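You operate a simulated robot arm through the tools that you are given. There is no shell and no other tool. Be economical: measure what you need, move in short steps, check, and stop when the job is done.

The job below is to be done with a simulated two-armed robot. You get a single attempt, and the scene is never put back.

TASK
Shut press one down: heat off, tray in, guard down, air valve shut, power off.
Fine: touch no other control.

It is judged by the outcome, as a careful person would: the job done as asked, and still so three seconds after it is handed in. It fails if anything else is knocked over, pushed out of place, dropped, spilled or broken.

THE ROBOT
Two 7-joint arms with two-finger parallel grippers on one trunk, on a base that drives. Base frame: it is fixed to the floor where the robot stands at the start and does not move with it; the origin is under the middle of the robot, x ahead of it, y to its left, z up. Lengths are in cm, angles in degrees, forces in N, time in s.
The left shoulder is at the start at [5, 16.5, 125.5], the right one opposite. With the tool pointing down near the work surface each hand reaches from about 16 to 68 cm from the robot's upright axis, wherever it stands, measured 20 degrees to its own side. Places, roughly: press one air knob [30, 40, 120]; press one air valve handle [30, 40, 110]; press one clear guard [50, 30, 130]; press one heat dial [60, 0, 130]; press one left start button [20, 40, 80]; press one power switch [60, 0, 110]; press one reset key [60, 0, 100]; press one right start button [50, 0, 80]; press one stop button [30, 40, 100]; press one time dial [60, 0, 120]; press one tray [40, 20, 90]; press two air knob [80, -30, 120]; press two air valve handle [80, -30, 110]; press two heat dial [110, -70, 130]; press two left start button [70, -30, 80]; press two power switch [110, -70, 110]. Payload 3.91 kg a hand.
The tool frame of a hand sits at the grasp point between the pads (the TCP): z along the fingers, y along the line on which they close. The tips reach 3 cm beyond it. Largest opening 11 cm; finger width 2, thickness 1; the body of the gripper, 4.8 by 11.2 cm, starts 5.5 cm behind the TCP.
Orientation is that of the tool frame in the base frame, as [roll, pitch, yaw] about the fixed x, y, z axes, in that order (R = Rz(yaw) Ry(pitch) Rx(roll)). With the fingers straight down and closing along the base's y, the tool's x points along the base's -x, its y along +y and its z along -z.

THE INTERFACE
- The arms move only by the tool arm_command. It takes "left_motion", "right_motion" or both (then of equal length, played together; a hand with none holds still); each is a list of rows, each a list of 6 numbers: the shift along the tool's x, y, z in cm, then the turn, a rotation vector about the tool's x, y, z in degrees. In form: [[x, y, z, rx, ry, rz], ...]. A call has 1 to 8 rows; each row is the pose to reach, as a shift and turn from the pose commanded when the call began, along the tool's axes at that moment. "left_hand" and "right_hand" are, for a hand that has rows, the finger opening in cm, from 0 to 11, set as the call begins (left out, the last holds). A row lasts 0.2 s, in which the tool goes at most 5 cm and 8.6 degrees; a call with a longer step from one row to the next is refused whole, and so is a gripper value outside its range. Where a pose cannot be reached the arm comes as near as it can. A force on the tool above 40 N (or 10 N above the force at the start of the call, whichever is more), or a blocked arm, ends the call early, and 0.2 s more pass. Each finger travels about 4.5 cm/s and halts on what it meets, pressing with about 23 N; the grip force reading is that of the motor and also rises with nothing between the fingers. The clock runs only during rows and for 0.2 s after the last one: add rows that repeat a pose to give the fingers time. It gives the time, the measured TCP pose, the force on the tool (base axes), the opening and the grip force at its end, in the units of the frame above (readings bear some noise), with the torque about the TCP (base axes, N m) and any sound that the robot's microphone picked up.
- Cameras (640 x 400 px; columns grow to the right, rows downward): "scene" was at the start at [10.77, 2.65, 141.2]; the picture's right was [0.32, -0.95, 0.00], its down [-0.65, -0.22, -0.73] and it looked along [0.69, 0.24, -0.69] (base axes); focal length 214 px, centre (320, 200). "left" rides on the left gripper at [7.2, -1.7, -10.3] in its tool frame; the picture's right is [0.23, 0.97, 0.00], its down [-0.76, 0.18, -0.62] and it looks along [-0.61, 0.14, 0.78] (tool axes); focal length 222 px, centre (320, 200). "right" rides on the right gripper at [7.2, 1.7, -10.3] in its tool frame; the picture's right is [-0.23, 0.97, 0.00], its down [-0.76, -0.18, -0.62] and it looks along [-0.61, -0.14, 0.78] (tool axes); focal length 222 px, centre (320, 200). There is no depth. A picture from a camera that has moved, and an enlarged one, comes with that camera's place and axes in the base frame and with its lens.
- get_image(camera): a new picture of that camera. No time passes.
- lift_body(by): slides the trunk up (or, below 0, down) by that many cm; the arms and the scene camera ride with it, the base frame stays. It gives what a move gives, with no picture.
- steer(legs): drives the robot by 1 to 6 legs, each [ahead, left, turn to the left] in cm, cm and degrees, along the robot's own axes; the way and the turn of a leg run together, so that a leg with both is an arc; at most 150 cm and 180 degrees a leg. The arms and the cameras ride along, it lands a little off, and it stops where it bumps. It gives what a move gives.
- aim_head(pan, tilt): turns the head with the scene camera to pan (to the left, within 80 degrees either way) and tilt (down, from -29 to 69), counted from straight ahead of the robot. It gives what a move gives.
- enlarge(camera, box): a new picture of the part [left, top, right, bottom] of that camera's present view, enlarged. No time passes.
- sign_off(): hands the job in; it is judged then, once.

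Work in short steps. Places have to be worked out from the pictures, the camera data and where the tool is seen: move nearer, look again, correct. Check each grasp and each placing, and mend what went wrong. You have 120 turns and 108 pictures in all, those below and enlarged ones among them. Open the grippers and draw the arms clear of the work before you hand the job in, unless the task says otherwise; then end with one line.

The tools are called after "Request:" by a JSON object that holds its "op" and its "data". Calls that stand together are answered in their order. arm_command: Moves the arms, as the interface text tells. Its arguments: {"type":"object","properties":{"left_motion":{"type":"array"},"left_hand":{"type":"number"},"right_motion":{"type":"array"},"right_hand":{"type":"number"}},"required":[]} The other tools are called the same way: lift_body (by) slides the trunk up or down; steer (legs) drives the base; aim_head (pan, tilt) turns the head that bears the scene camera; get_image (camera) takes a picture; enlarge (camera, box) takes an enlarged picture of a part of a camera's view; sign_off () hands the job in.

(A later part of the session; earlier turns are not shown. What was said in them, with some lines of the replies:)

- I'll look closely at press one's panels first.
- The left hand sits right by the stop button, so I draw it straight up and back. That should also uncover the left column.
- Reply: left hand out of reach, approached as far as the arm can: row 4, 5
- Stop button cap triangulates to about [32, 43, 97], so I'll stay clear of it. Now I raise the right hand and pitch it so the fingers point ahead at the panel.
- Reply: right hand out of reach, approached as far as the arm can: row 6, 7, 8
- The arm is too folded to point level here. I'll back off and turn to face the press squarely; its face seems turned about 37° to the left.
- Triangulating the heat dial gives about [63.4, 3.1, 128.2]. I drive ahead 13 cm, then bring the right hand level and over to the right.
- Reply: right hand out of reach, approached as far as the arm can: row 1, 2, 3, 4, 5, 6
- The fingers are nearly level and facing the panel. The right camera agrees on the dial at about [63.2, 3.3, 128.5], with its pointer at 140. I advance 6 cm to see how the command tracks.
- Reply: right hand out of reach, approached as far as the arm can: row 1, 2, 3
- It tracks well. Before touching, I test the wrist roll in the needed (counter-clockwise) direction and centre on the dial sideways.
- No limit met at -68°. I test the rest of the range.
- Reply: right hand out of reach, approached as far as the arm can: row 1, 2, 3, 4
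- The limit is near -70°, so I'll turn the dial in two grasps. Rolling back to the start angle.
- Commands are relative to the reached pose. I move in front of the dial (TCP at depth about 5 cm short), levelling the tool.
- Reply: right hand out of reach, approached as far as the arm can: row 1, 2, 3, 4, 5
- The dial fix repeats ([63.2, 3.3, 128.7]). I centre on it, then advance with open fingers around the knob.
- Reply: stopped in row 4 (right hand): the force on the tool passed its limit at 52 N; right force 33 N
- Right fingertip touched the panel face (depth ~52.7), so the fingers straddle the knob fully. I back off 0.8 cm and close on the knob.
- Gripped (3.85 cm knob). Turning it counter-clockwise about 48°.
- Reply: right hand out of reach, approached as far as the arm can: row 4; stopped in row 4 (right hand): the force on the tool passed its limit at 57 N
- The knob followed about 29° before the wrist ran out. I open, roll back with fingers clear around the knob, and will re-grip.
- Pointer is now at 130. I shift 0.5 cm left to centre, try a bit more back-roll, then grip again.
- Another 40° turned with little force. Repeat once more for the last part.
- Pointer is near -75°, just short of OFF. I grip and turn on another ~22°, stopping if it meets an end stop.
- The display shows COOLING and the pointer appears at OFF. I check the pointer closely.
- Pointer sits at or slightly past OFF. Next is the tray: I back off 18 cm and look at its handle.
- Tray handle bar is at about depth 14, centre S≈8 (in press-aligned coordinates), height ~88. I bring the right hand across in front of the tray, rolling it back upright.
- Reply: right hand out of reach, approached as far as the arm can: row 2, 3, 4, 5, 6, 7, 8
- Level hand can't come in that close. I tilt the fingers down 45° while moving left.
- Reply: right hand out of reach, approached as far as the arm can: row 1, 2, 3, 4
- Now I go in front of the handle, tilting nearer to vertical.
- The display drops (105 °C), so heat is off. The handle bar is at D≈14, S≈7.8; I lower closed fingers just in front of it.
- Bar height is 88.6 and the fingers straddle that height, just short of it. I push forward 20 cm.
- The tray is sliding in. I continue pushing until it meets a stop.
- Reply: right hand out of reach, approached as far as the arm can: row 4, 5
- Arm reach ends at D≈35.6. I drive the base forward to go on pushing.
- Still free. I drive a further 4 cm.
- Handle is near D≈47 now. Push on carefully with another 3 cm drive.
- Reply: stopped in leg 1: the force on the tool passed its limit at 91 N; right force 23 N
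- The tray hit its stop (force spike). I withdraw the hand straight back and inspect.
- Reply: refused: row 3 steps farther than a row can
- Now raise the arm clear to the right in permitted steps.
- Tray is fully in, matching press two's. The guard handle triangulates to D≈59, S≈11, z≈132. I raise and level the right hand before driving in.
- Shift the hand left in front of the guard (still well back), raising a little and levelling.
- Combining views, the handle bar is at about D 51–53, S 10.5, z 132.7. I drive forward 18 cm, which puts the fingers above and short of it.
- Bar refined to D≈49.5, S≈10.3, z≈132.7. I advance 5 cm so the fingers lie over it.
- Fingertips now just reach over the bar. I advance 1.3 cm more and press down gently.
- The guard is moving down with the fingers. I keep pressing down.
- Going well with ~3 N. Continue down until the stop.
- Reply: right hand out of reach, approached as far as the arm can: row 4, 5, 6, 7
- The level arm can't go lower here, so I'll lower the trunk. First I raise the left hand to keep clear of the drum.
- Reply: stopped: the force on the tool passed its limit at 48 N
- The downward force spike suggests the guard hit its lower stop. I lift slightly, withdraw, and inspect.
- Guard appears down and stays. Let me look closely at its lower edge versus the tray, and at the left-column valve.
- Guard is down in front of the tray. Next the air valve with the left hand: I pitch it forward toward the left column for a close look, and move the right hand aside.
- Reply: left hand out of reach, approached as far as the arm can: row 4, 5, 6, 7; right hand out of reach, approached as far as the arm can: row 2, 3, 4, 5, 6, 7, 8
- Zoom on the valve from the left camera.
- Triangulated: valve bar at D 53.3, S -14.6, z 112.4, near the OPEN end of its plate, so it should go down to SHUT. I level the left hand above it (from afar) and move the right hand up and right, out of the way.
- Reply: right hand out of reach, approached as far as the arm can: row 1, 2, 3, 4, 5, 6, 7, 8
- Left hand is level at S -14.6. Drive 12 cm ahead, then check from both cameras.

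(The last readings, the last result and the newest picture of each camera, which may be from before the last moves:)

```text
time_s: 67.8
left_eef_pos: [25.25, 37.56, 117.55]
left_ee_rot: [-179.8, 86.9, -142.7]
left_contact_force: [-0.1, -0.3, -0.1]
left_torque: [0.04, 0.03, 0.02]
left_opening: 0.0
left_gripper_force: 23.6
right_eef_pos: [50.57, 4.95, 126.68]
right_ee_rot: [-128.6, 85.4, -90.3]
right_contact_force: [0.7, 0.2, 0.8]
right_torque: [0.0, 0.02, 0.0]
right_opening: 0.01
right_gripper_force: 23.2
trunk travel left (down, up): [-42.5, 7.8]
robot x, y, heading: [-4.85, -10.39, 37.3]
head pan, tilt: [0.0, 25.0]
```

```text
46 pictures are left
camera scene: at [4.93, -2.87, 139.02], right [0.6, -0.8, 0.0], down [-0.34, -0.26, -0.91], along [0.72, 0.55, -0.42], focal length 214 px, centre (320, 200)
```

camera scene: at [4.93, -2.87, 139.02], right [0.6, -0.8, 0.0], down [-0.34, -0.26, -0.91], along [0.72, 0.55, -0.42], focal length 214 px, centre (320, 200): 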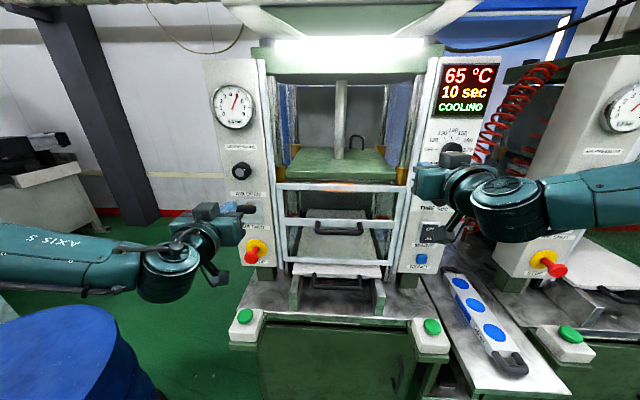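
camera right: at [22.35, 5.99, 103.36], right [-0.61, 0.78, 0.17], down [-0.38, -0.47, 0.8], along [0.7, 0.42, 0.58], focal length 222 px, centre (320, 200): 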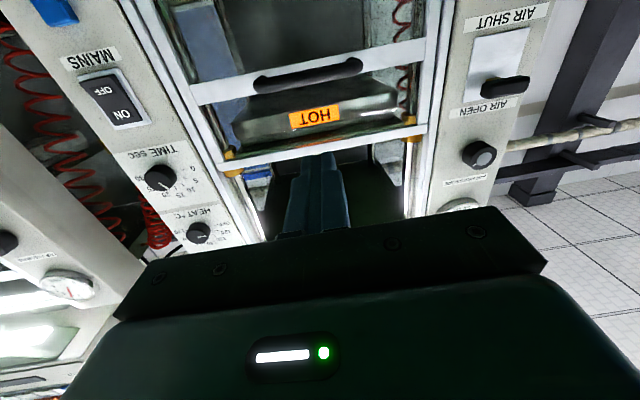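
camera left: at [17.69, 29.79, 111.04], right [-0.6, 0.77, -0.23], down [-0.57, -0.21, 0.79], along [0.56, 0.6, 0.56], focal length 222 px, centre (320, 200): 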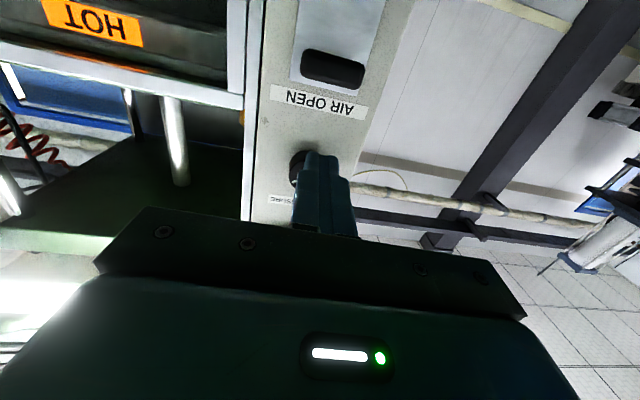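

Bar confirmed at z 112.5, S -14.7. I advance 9 cm above it, below the air knob.

Request:
{"op": "arm_command", "data": {"left_motion": [[-0.1, 0, 3, 0, 0, 0], [-0.2, 0, 6, 0, 0, 0], [-0.3, 0, 8, 0, 0, 0], [-0.3, 0, 9, 0, 0, 0]]}}

Request:
{"op": "get_image", "data": {"camera": "left"}}

Request:
{"op": "enlarge", "data": {"camera": "scene", "box": [180, 150, 300, 270]}}

```text
time_s: 68.8
left_eef_pos: [32.58, 43.02, 117.53]
left_ee_rot: [-179.4, 86.9, -142.2]
left_contact_force: [-0.3, 0.1, -0.3]
left_torque: [-0.03, 0.04, -0.03]
left_opening: 0.01
left_gripper_force: 22.9
right_eef_pos: [50.63, 4.94, 126.65]
right_ee_rot: [-128.6, 85.5, -90.3]
right_contact_force: [-0.6, 0.6, 0.3]
right_torque: [0.04, 0.02, 0.0]
right_opening: 0.0
right_gripper_force: 22.5
trunk travel left (down, up): [-42.5, 7.8]
robot x, y, heading: [-4.6, -10.18, 37.3]
head pan, tilt: [0.0, 25.0]
```

```text
45 pictures are left
camera left: at [24.89, 35.28, 110.86], right [-0.6, 0.77, -0.23], down [-0.57, -0.21, 0.79], along [0.56, 0.6, 0.56], focal length 222 px, centre (320, 200)
```

left: 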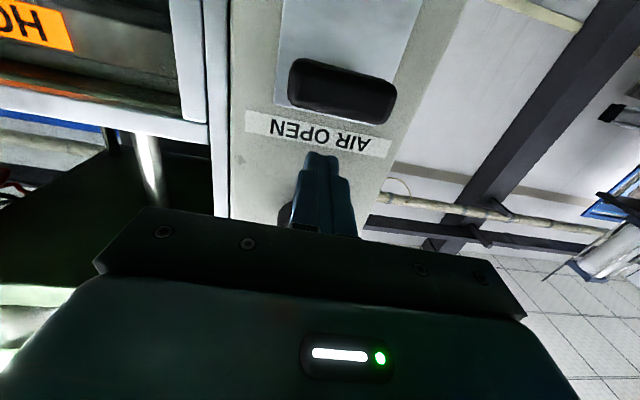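

```text
3.33 times, centred on (240, 210) of scene
camera zoom: at [4.93, -2.87, 139.03], right [0.6, -0.8, 0.0], down [-0.34, -0.26, -0.91], along [0.72, 0.55, -0.42], focal length 715 px, centre (587, 167)
```

zoom: 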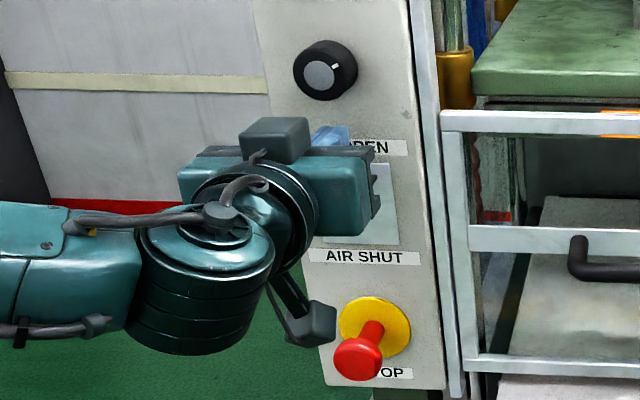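

Fingers are above the bar, clear of the knob above. I press down in small steps.

Request:
{"op": "arm_command", "data": {"left_motion": [[1, 0, 0, 0, 0, 0], [2, 0, 0, 0, 0, 0], [3, 0, 0, 0, 0, 0], [4, 0, 0, 0, 0, 0], [5, 0, 0, 0, 0, 0]]}}

Request:
{"op": "get_image", "data": {"camera": "left"}}

```text
time_s: 70.0
left_eef_pos: [32.34, 42.89, 112.23]
left_ee_rot: [-179.6, 86.8, -142.4]
left_contact_force: [-0.5, 0.4, 0.3]
left_torque: [0.04, -0.03, 0.01]
left_opening: 0.01
left_gripper_force: 22.9
right_eef_pos: [50.57, 4.99, 126.58]
right_ee_rot: [-128.6, 85.5, -90.3]
right_contact_force: [-0.4, -0.5, -0.2]
right_torque: [0.0, 0.03, -0.01]
right_opening: 0.0
right_gripper_force: 23.1
trunk travel left (down, up): [-42.5, 7.8]
robot x, y, heading: [-4.69, -10.54, 37.2]
head pan, tilt: [0.0, 25.0]
```

```text
43 pictures are left
camera left: at [24.63, 35.08, 105.81], right [-0.6, 0.77, -0.23], down [-0.57, -0.21, 0.79], along [0.56, 0.61, 0.56], focal length 222 px, centre (320, 200)
```

left: 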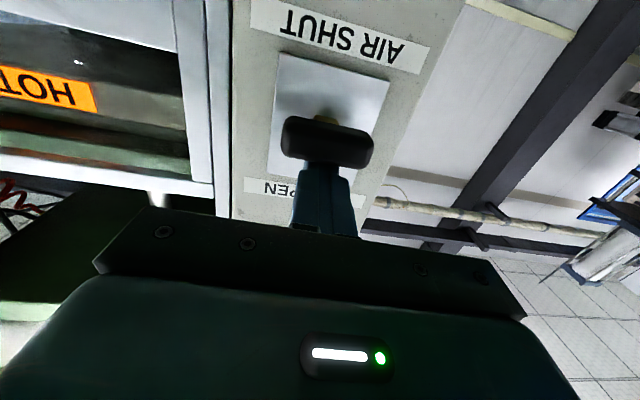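

The bar is following downward with little force. Continue.

Request:
{"op": "arm_command", "data": {"left_motion": [[0.8, 0, 0, 0, 0, 0], [1.6, 0, 0, 0, 0, 0], [2.4, 0, 0, 0, 0, 0], [3.2, 0, 0, 0, 0, 0], [4, 0, 0, 0, 0, 0]]}}

Request:
{"op": "get_image", "data": {"camera": "left"}}

Request:
{"op": "enlarge", "data": {"camera": "scene", "box": [180, 150, 300, 270]}}

```text
time_s: 71.2
left_eef_pos: [32.26, 43.03, 110.4]
left_ee_rot: [-163.4, 89.2, -126.1]
left_contact_force: [1.4, -1.7, 11.0]
left_torque: [0.15, -0.22, -0.08]
left_opening: 0.02
left_gripper_force: 22.8
left hand out of reach, approached as far as the arm can: row 5
right_eef_pos: [50.64, 4.84, 126.7]
right_ee_rot: [-127.7, 85.5, -89.5]
right_contact_force: [-1.2, 0.5, 0.2]
right_torque: [0.0, 0.0, 0.01]
right_opening: 0.0
right_gripper_force: 23.5
trunk travel left (down, up): [-42.5, 7.8]
robot x, y, heading: [-4.22, -10.48, 37.0]
head pan, tilt: [0.0, 25.0]
stopped in row 5 (left hand): the force on the tool passed its limit at 42 N (the readings are from after the stop); the commanded pose is now the measured one
```

```text
42 pictures are left
camera left: at [24.95, 35.3, 103.47], right [-0.59, 0.77, -0.23], down [-0.6, -0.23, 0.77], along [0.54, 0.59, 0.6], focal length 222 px, centre (320, 200)
```

left: 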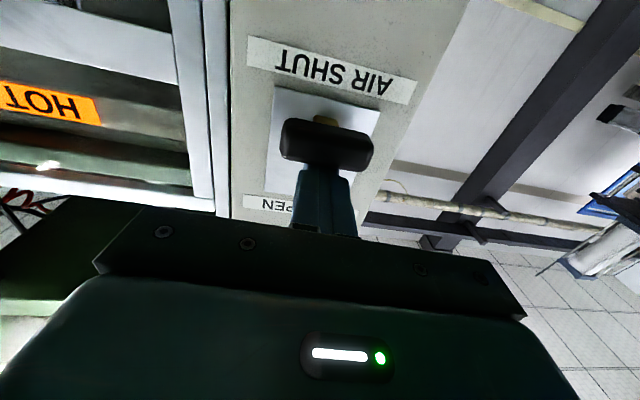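

```text
3.33 times, centred on (240, 210) of scene
camera zoom: at [4.86, -2.94, 139.01], right [0.6, -0.8, 0.0], down [-0.34, -0.26, -0.91], along [0.72, 0.55, -0.42], focal length 715 px, centre (587, 167)
```

zoom: 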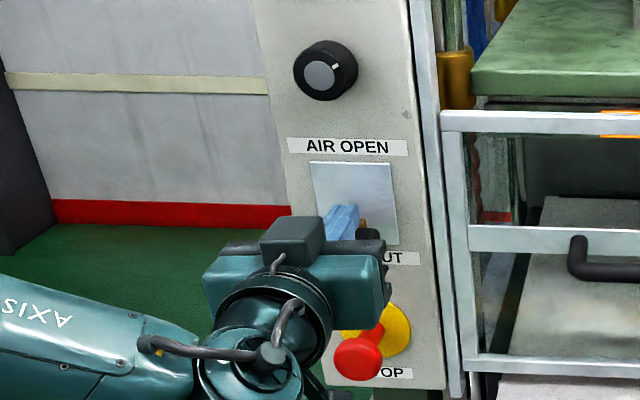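

Bar is now at z≈108.6 near AIR SHUT and met firm resistance. I withdraw the fingers and check.

Request:
{"op": "arm_command", "data": {"left_motion": [[-0.8, 0, 0, 0, 0, 0], [-0.8, 0, -2.5, 0, 0, 0], [-0.8, 0, -5, 0, 0, 0], [-0.8, 0, -8, 0, 0, 0], [-0.8, 0, -11, 0, 0, 0]]}}

Request:
{"op": "get_image", "data": {"camera": "left"}}

Request:
{"op": "enlarge", "data": {"camera": "scene", "box": [180, 70, 300, 270]}}

```text
time_s: 72.4
left_eef_pos: [23.4, 36.29, 111.05]
left_ee_rot: [-172.1, 88.7, -134.6]
left_contact_force: [0.1, 0.1, -0.5]
left_torque: [0.05, -0.02, 0.0]
left_opening: 0.01
left_gripper_force: 23.2
right_eef_pos: [50.47, 4.87, 126.59]
right_ee_rot: [-128.4, 85.5, -90.1]
right_contact_force: [0.0, 0.1, -0.7]
right_torque: [0.02, 0.0, -0.01]
right_opening: 0.0
right_gripper_force: 22.8
trunk travel left (down, up): [-42.5, 7.8]
robot x, y, heading: [-4.81, -10.15, 37.4]
head pan, tilt: [0.0, 25.0]
```

```text
40 pictures are left
camera left: at [16.06, 28.6, 104.22], right [-0.6, 0.77, -0.23], down [-0.59, -0.23, 0.78], along [0.54, 0.6, 0.59], focal length 222 px, centre (320, 200)
```

left: 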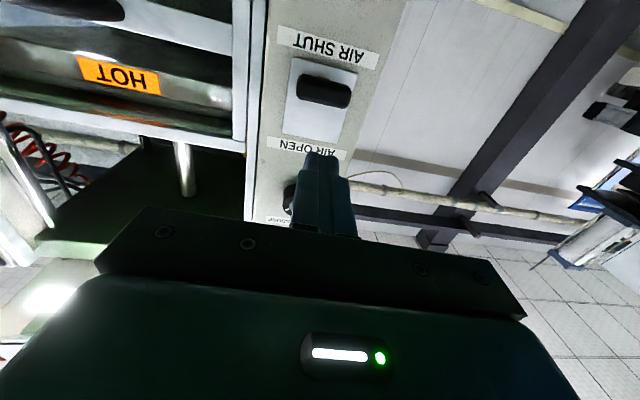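

```text
2.00 times, centred on (240, 170) of scene
camera zoom: at [4.9, -2.88, 139.03], right [0.6, -0.8, 0.0], down [-0.34, -0.26, -0.91], along [0.72, 0.55, -0.42], focal length 429 px, centre (480, 260)
```

zoom: 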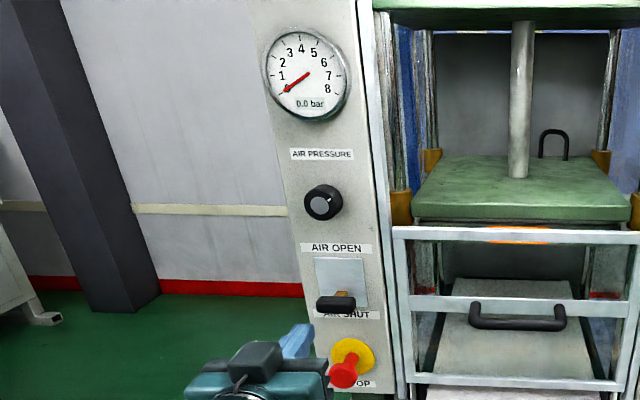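

The gauge reads 0.0 bar: air is shut. Last is the MAINS switch: I bring the right hand in front of it, tilted ~30° down, and locate it.

Request:
{"op": "arm_command", "data": {"right_motion": [[1, -0.5, -2, 1, 4, 0], [4.5, -2.2, -3.5, 2, 10, 0], [8, -4, -4.2, 3, 16, 0], [11.5, -5.7, -4.4, 4, 22, 0], [14.7, -7.3, -4.45, 5, 27, 0], [14.7, -7.3, -4.45, 5, 27, 0]]}}

Request:
{"op": "get_image", "data": {"camera": "right"}}

Request:
{"op": "get_image", "data": {"camera": "scene"}}

```text
time_s: 73.8
left_eef_pos: [23.47, 36.2, 111.09]
left_ee_rot: [-172.0, 88.7, -134.5]
left_contact_force: [0.3, 0.1, -0.3]
left_torque: [-0.01, -0.02, 0.03]
left_opening: 0.0
left_gripper_force: 22.9
right_eef_pos: [51.71, -4.66, 112.59]
right_ee_rot: [-170.0, 60.1, -137.8]
right_contact_force: [1.1, 0.5, -0.7]
right_torque: [0.01, -0.01, 0.01]
right_opening: 0.0
right_gripper_force: 23.2
trunk travel left (down, up): [-42.5, 7.8]
robot x, y, heading: [-4.76, -10.21, 37.3]
head pan, tilt: [0.0, 25.0]
```

```text
38 pictures are left
camera right: at [40.39, -10.35, 111.3], right [-0.45, 0.88, 0.11], down [-0.09, -0.17, 0.98], along [0.89, 0.43, 0.15], focal length 222 px, centre (320, 200)
```

right: 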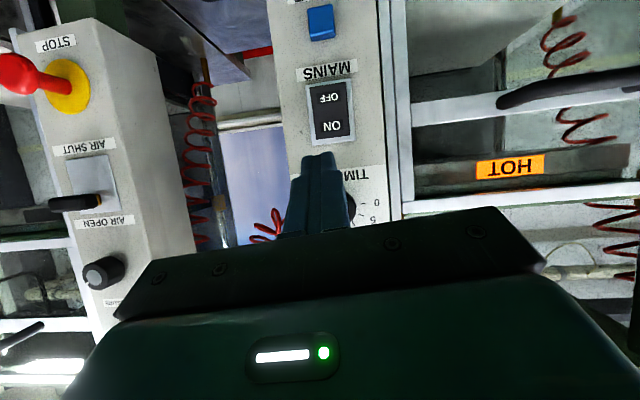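

```text
37 pictures are left
camera scene: at [4.92, -2.85, 139.03], right [0.6, -0.8, 0.0], down [-0.34, -0.26, -0.91], along [0.72, 0.55, -0.42], focal length 214 px, centre (320, 200)
```

scene: 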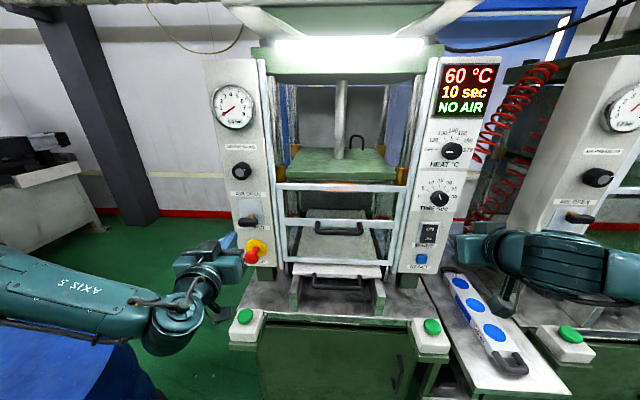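

Switch OFF half is at about D 52.7, S 35.5, z 103.6; the reset button is well below (~96). I lower to that height, still 5 cm short.

Request:
{"op": "arm_command", "data": {"right_motion": [[1.2, 0.2, 2.3, 0, 0, 0], [2.3, 0.5, 4.5, 0, 0, 0], [3.5, 0.7, 6.8, 0, 0, 0], [4.6, 0.95, 9, 0, 0, 0], [4.6, 0.95, 9, 0, 0, 0]]}}

Request:
{"op": "get_image", "data": {"camera": "right"}}

Request:
{"op": "enlarge", "data": {"camera": "scene", "box": [390, 180, 510, 300]}}

```text
time_s: 75.0
left_eef_pos: [23.54, 36.22, 111.06]
left_ee_rot: [-172.1, 88.7, -134.7]
left_contact_force: [-0.1, -0.5, 0.1]
left_torque: [-0.01, 0.02, 0.0]
left_opening: 0.0
left_gripper_force: 22.7
right_eef_pos: [56.12, -1.28, 104.09]
right_ee_rot: [-170.1, 60.2, -137.7]
right_contact_force: [0.5, -0.3, 0.2]
right_torque: [-0.03, 0.02, -0.02]
right_opening: 0.0
right_gripper_force: 23.7
trunk travel left (down, up): [-42.5, 7.8]
robot x, y, heading: [-4.92, -10.4, 37.1]
head pan, tilt: [0.0, 25.0]
```

```text
36 pictures are left
camera right: at [44.9, -7.03, 102.8], right [-0.45, 0.88, 0.11], down [-0.09, -0.17, 0.98], along [0.89, 0.44, 0.16], focal length 222 px, centre (320, 200)
```

right: 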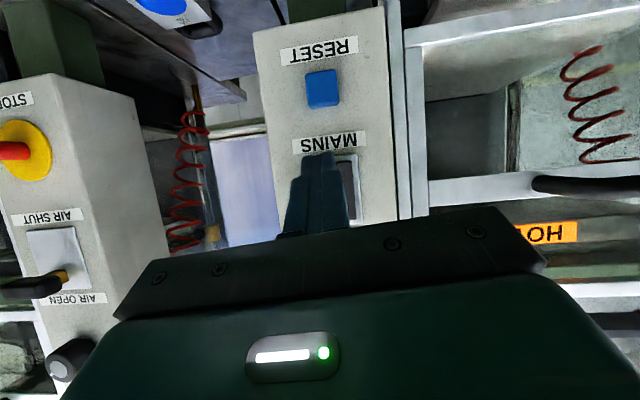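

```text
3.33 times, centred on (450, 240) of scene
camera zoom: at [4.92, -2.88, 139.03], right [0.6, -0.8, 0.0], down [-0.34, -0.26, -0.91], along [0.72, 0.55, -0.42], focal length 715 px, centre (-113, 67)
```

zoom: 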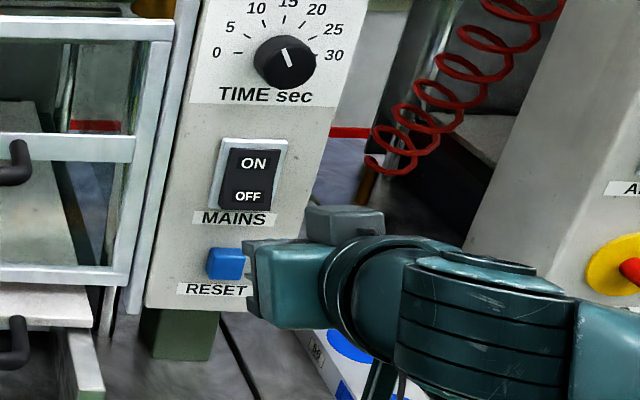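

Aligned with the lower half of the rocker. I push straight forward in decreasing steps.

Request:
{"op": "arm_command", "data": {"right_motion": [[-1, 0, 1.75, 0, 0, 0], [-1.74, 0, 3.05, 0, 0, 0], [-2.13, 0.05, 3.75, 0, 0, 0], [-2.38, 0.1, 4.2, 0, 0, 0], [-2.63, 0.1, 4.6, 0, 0, 0], [-2.88, 0.15, 5.05, 0, 0, 0]]}}

Request:
{"op": "get_image", "data": {"camera": "scene"}}

Request:
{"op": "get_image", "data": {"camera": "right"}}

```text
time_s: 76.6
left_eef_pos: [23.28, 36.1, 111.23]
left_ee_rot: [-170.2, 88.7, -132.7]
left_contact_force: [0.7, -0.4, 0.8]
left_torque: [-0.03, 0.0, -0.02]
left_opening: 0.01
left_gripper_force: 23.2
right_eef_pos: [60.3, 1.67, 104.12]
right_ee_rot: [-170.2, 59.7, -137.9]
right_contact_force: [-16.3, -11.6, 4.9]
right_torque: [0.03, -0.02, -0.06]
right_opening: 0.0
right_gripper_force: 22.9
trunk travel left (down, up): [-42.5, 7.8]
robot x, y, heading: [-4.64, -10.28, 36.9]
head pan, tilt: [0.0, 25.0]
stopped in row 6 (right hand): the force on the tool passed its limit at 41 N (the readings are from after the stop); the commanded pose is now the measured one
```

```text
34 pictures are left
camera scene: at [4.59, -3.1, 139.07], right [0.6, -0.8, 0.0], down [-0.33, -0.25, -0.91], along [0.72, 0.55, -0.42], focal length 214 px, centre (320, 200)
```

scene: 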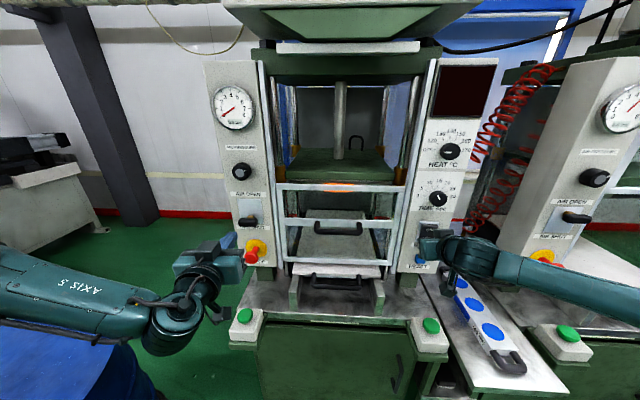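

```text
33 pictures are left
camera right: at [49.05, -4.09, 102.78], right [-0.45, 0.88, 0.11], down [-0.08, -0.17, 0.98], along [0.89, 0.44, 0.15], focal length 222 px, centre (320, 200)
```

right: 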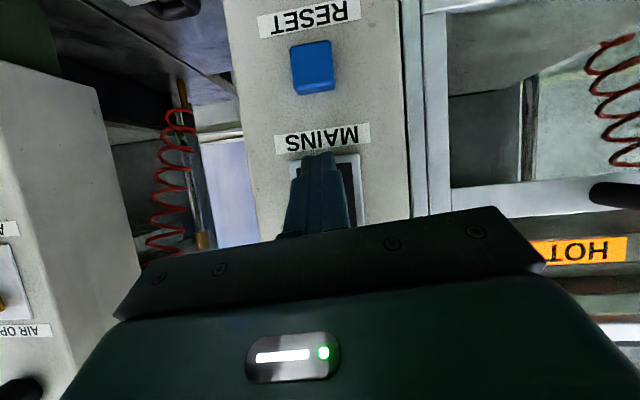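

Display and lamp are dark: power is off. I withdraw the right hand straight back, then back the robot away and verify everything.

Request:
{"op": "arm_command", "data": {"right_motion": [[1, 0, -1.75, 0, 0, 0], [2.5, 0, -4.3, 0, 0, 0], [4, 0, -7, 0, 0, 0]], "right_hand": 0}}

Request:
{"op": "steer", "data": {"legs": [[-18, 0, 0]]}}

Request:
{"op": "get_image", "data": {"camera": "scene"}}

Request:
{"op": "enlarge", "data": {"camera": "scene", "box": [220, 40, 480, 280]}}

```text
time_s: 77.4
left_eef_pos: [23.51, 36.19, 111.07]
left_ee_rot: [-172.2, 88.7, -134.8]
left_contact_force: [0.2, -0.1, -0.6]
left_torque: [0.01, 0.03, -0.02]
left_opening: 0.0
left_gripper_force: 23.2
right_eef_pos: [53.93, -2.79, 103.95]
right_ee_rot: [-170.3, 59.6, -137.9]
right_contact_force: [0.2, 0.1, 0.4]
right_torque: [-0.02, -0.03, 0.01]
right_opening: 0.02
right_gripper_force: 23.0
trunk travel left (down, up): [-42.5, 7.8]
robot x, y, heading: [-4.74, -9.83, 37.1]
head pan, tilt: [0.0, 25.0]
```

```text
time_s: 78.9
left_eef_pos: [9.26, 25.27, 111.16]
left_ee_rot: [-171.9, 88.7, -134.7]
left_contact_force: [-0.7, -0.7, -0.1]
left_torque: [0.01, 0.01, -0.01]
left_opening: 0.0
left_gripper_force: 22.8
right_eef_pos: [39.59, -13.58, 103.97]
right_ee_rot: [-170.2, 59.7, -138.0]
right_contact_force: [0.0, 0.3, 0.3]
right_torque: [0.03, 0.0, 0.04]
right_opening: 0.01
right_gripper_force: 23.3
trunk travel left (down, up): [-42.5, 7.8]
robot x, y, heading: [-19.0, -21.39, 36.9]
head pan, tilt: [0.0, 25.0]
```

```text
32 pictures are left
camera scene: at [-9.48, -13.81, 139.04], right [0.6, -0.8, 0.0], down [-0.34, -0.25, -0.91], along [0.72, 0.55, -0.42], focal length 214 px, centre (320, 200)
```

scene: 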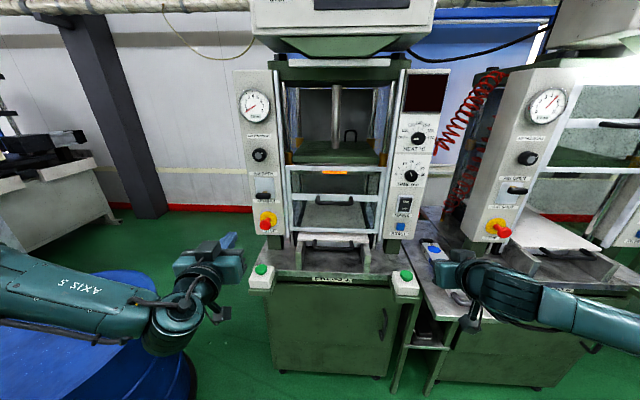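

```text
1.67 times, centred on (350, 160) of scene
camera zoom: at [-9.48, -13.81, 139.04], right [0.6, -0.8, 0.0], down [-0.34, -0.25, -0.91], along [0.72, 0.55, -0.42], focal length 358 px, centre (270, 267)
```

zoom: 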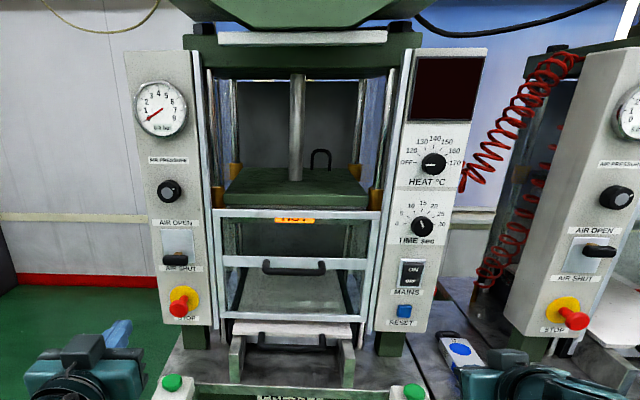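

All states look right. One last close check of the dial, switch, tray and guard, while opening the grippers and drawing back.

Request:
{"op": "arm_command", "data": {"left_motion": [[0, 0, -1, 0, 0, 0], [0, 0, -2, 0, 0, 0]], "left_hand": 6, "right_motion": [[-1, 0, -1, 0, 0, 0], [-2, 0, -2, 0, 0, 0]], "right_hand": 6}}

Request:
{"op": "enlarge", "data": {"camera": "scene", "box": [380, 110, 450, 240]}}

Request:
{"op": "enlarge", "data": {"camera": "scene", "box": [270, 150, 400, 300]}}

```text
time_s: 79.5
left_eef_pos: [7.56, 24.12, 111.16]
left_ee_rot: [-173.0, 88.6, -135.6]
left_contact_force: [0.0, -0.6, -0.3]
left_torque: [0.03, 0.0, 0.0]
left_opening: 5.05
left_gripper_force: 0.0
right_eef_pos: [39.05, -13.81, 106.76]
right_ee_rot: [-170.1, 59.7, -137.8]
right_contact_force: [0.0, -0.2, -0.5]
right_torque: [-0.01, -0.02, 0.0]
right_opening: 5.09
right_gripper_force: 0.0
trunk travel left (down, up): [-42.5, 7.8]
robot x, y, heading: [-18.93, -20.85, 37.0]
head pan, tilt: [0.0, 25.0]
```

```text
3.08 times, centred on (415, 175) of scene
camera zoom: at [-9.42, -13.75, 139.03], right [0.6, -0.8, 0.0], down [-0.34, -0.26, -0.91], along [0.72, 0.55, -0.42], focal length 660 px, centre (28, 277)
```

zoom: 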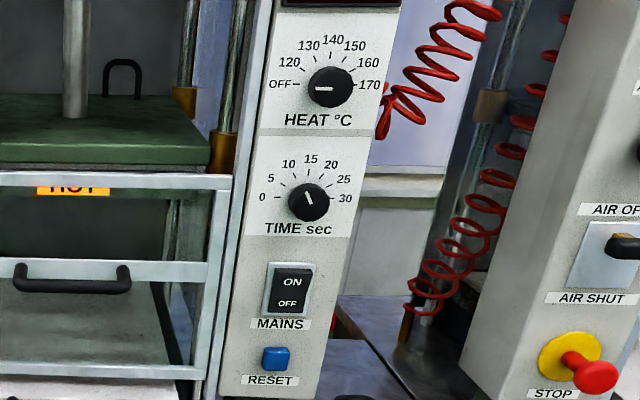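

```text
2.67 times, centred on (335, 225) of scene
camera zoom: at [-9.42, -13.75, 139.03], right [0.6, -0.8, 0.0], down [-0.34, -0.26, -0.91], along [0.72, 0.55, -0.42], focal length 572 px, centre (280, 133)
```

zoom: 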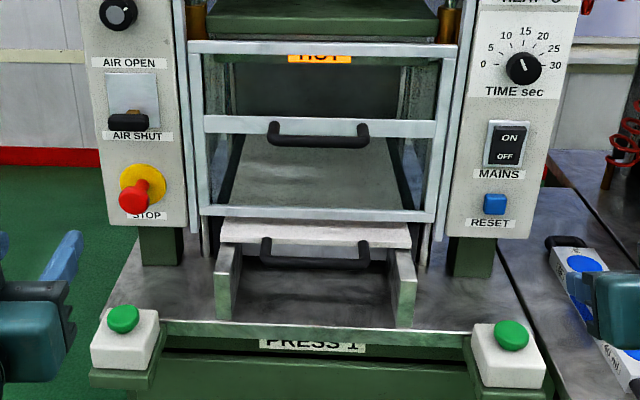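

Heat is at OFF, the tray in, the guard down, the air shut at 0 bar and the mains off, with nothing else touched. I hand in.

Request:
{"op": "sign_off", "data": {}}

```text
The job is handed in.
```

Press one is shut down: heat dial at OFF, tray in, guard down, air valve shut with the gauge at 0.0 bar, power off; no other control was touched.
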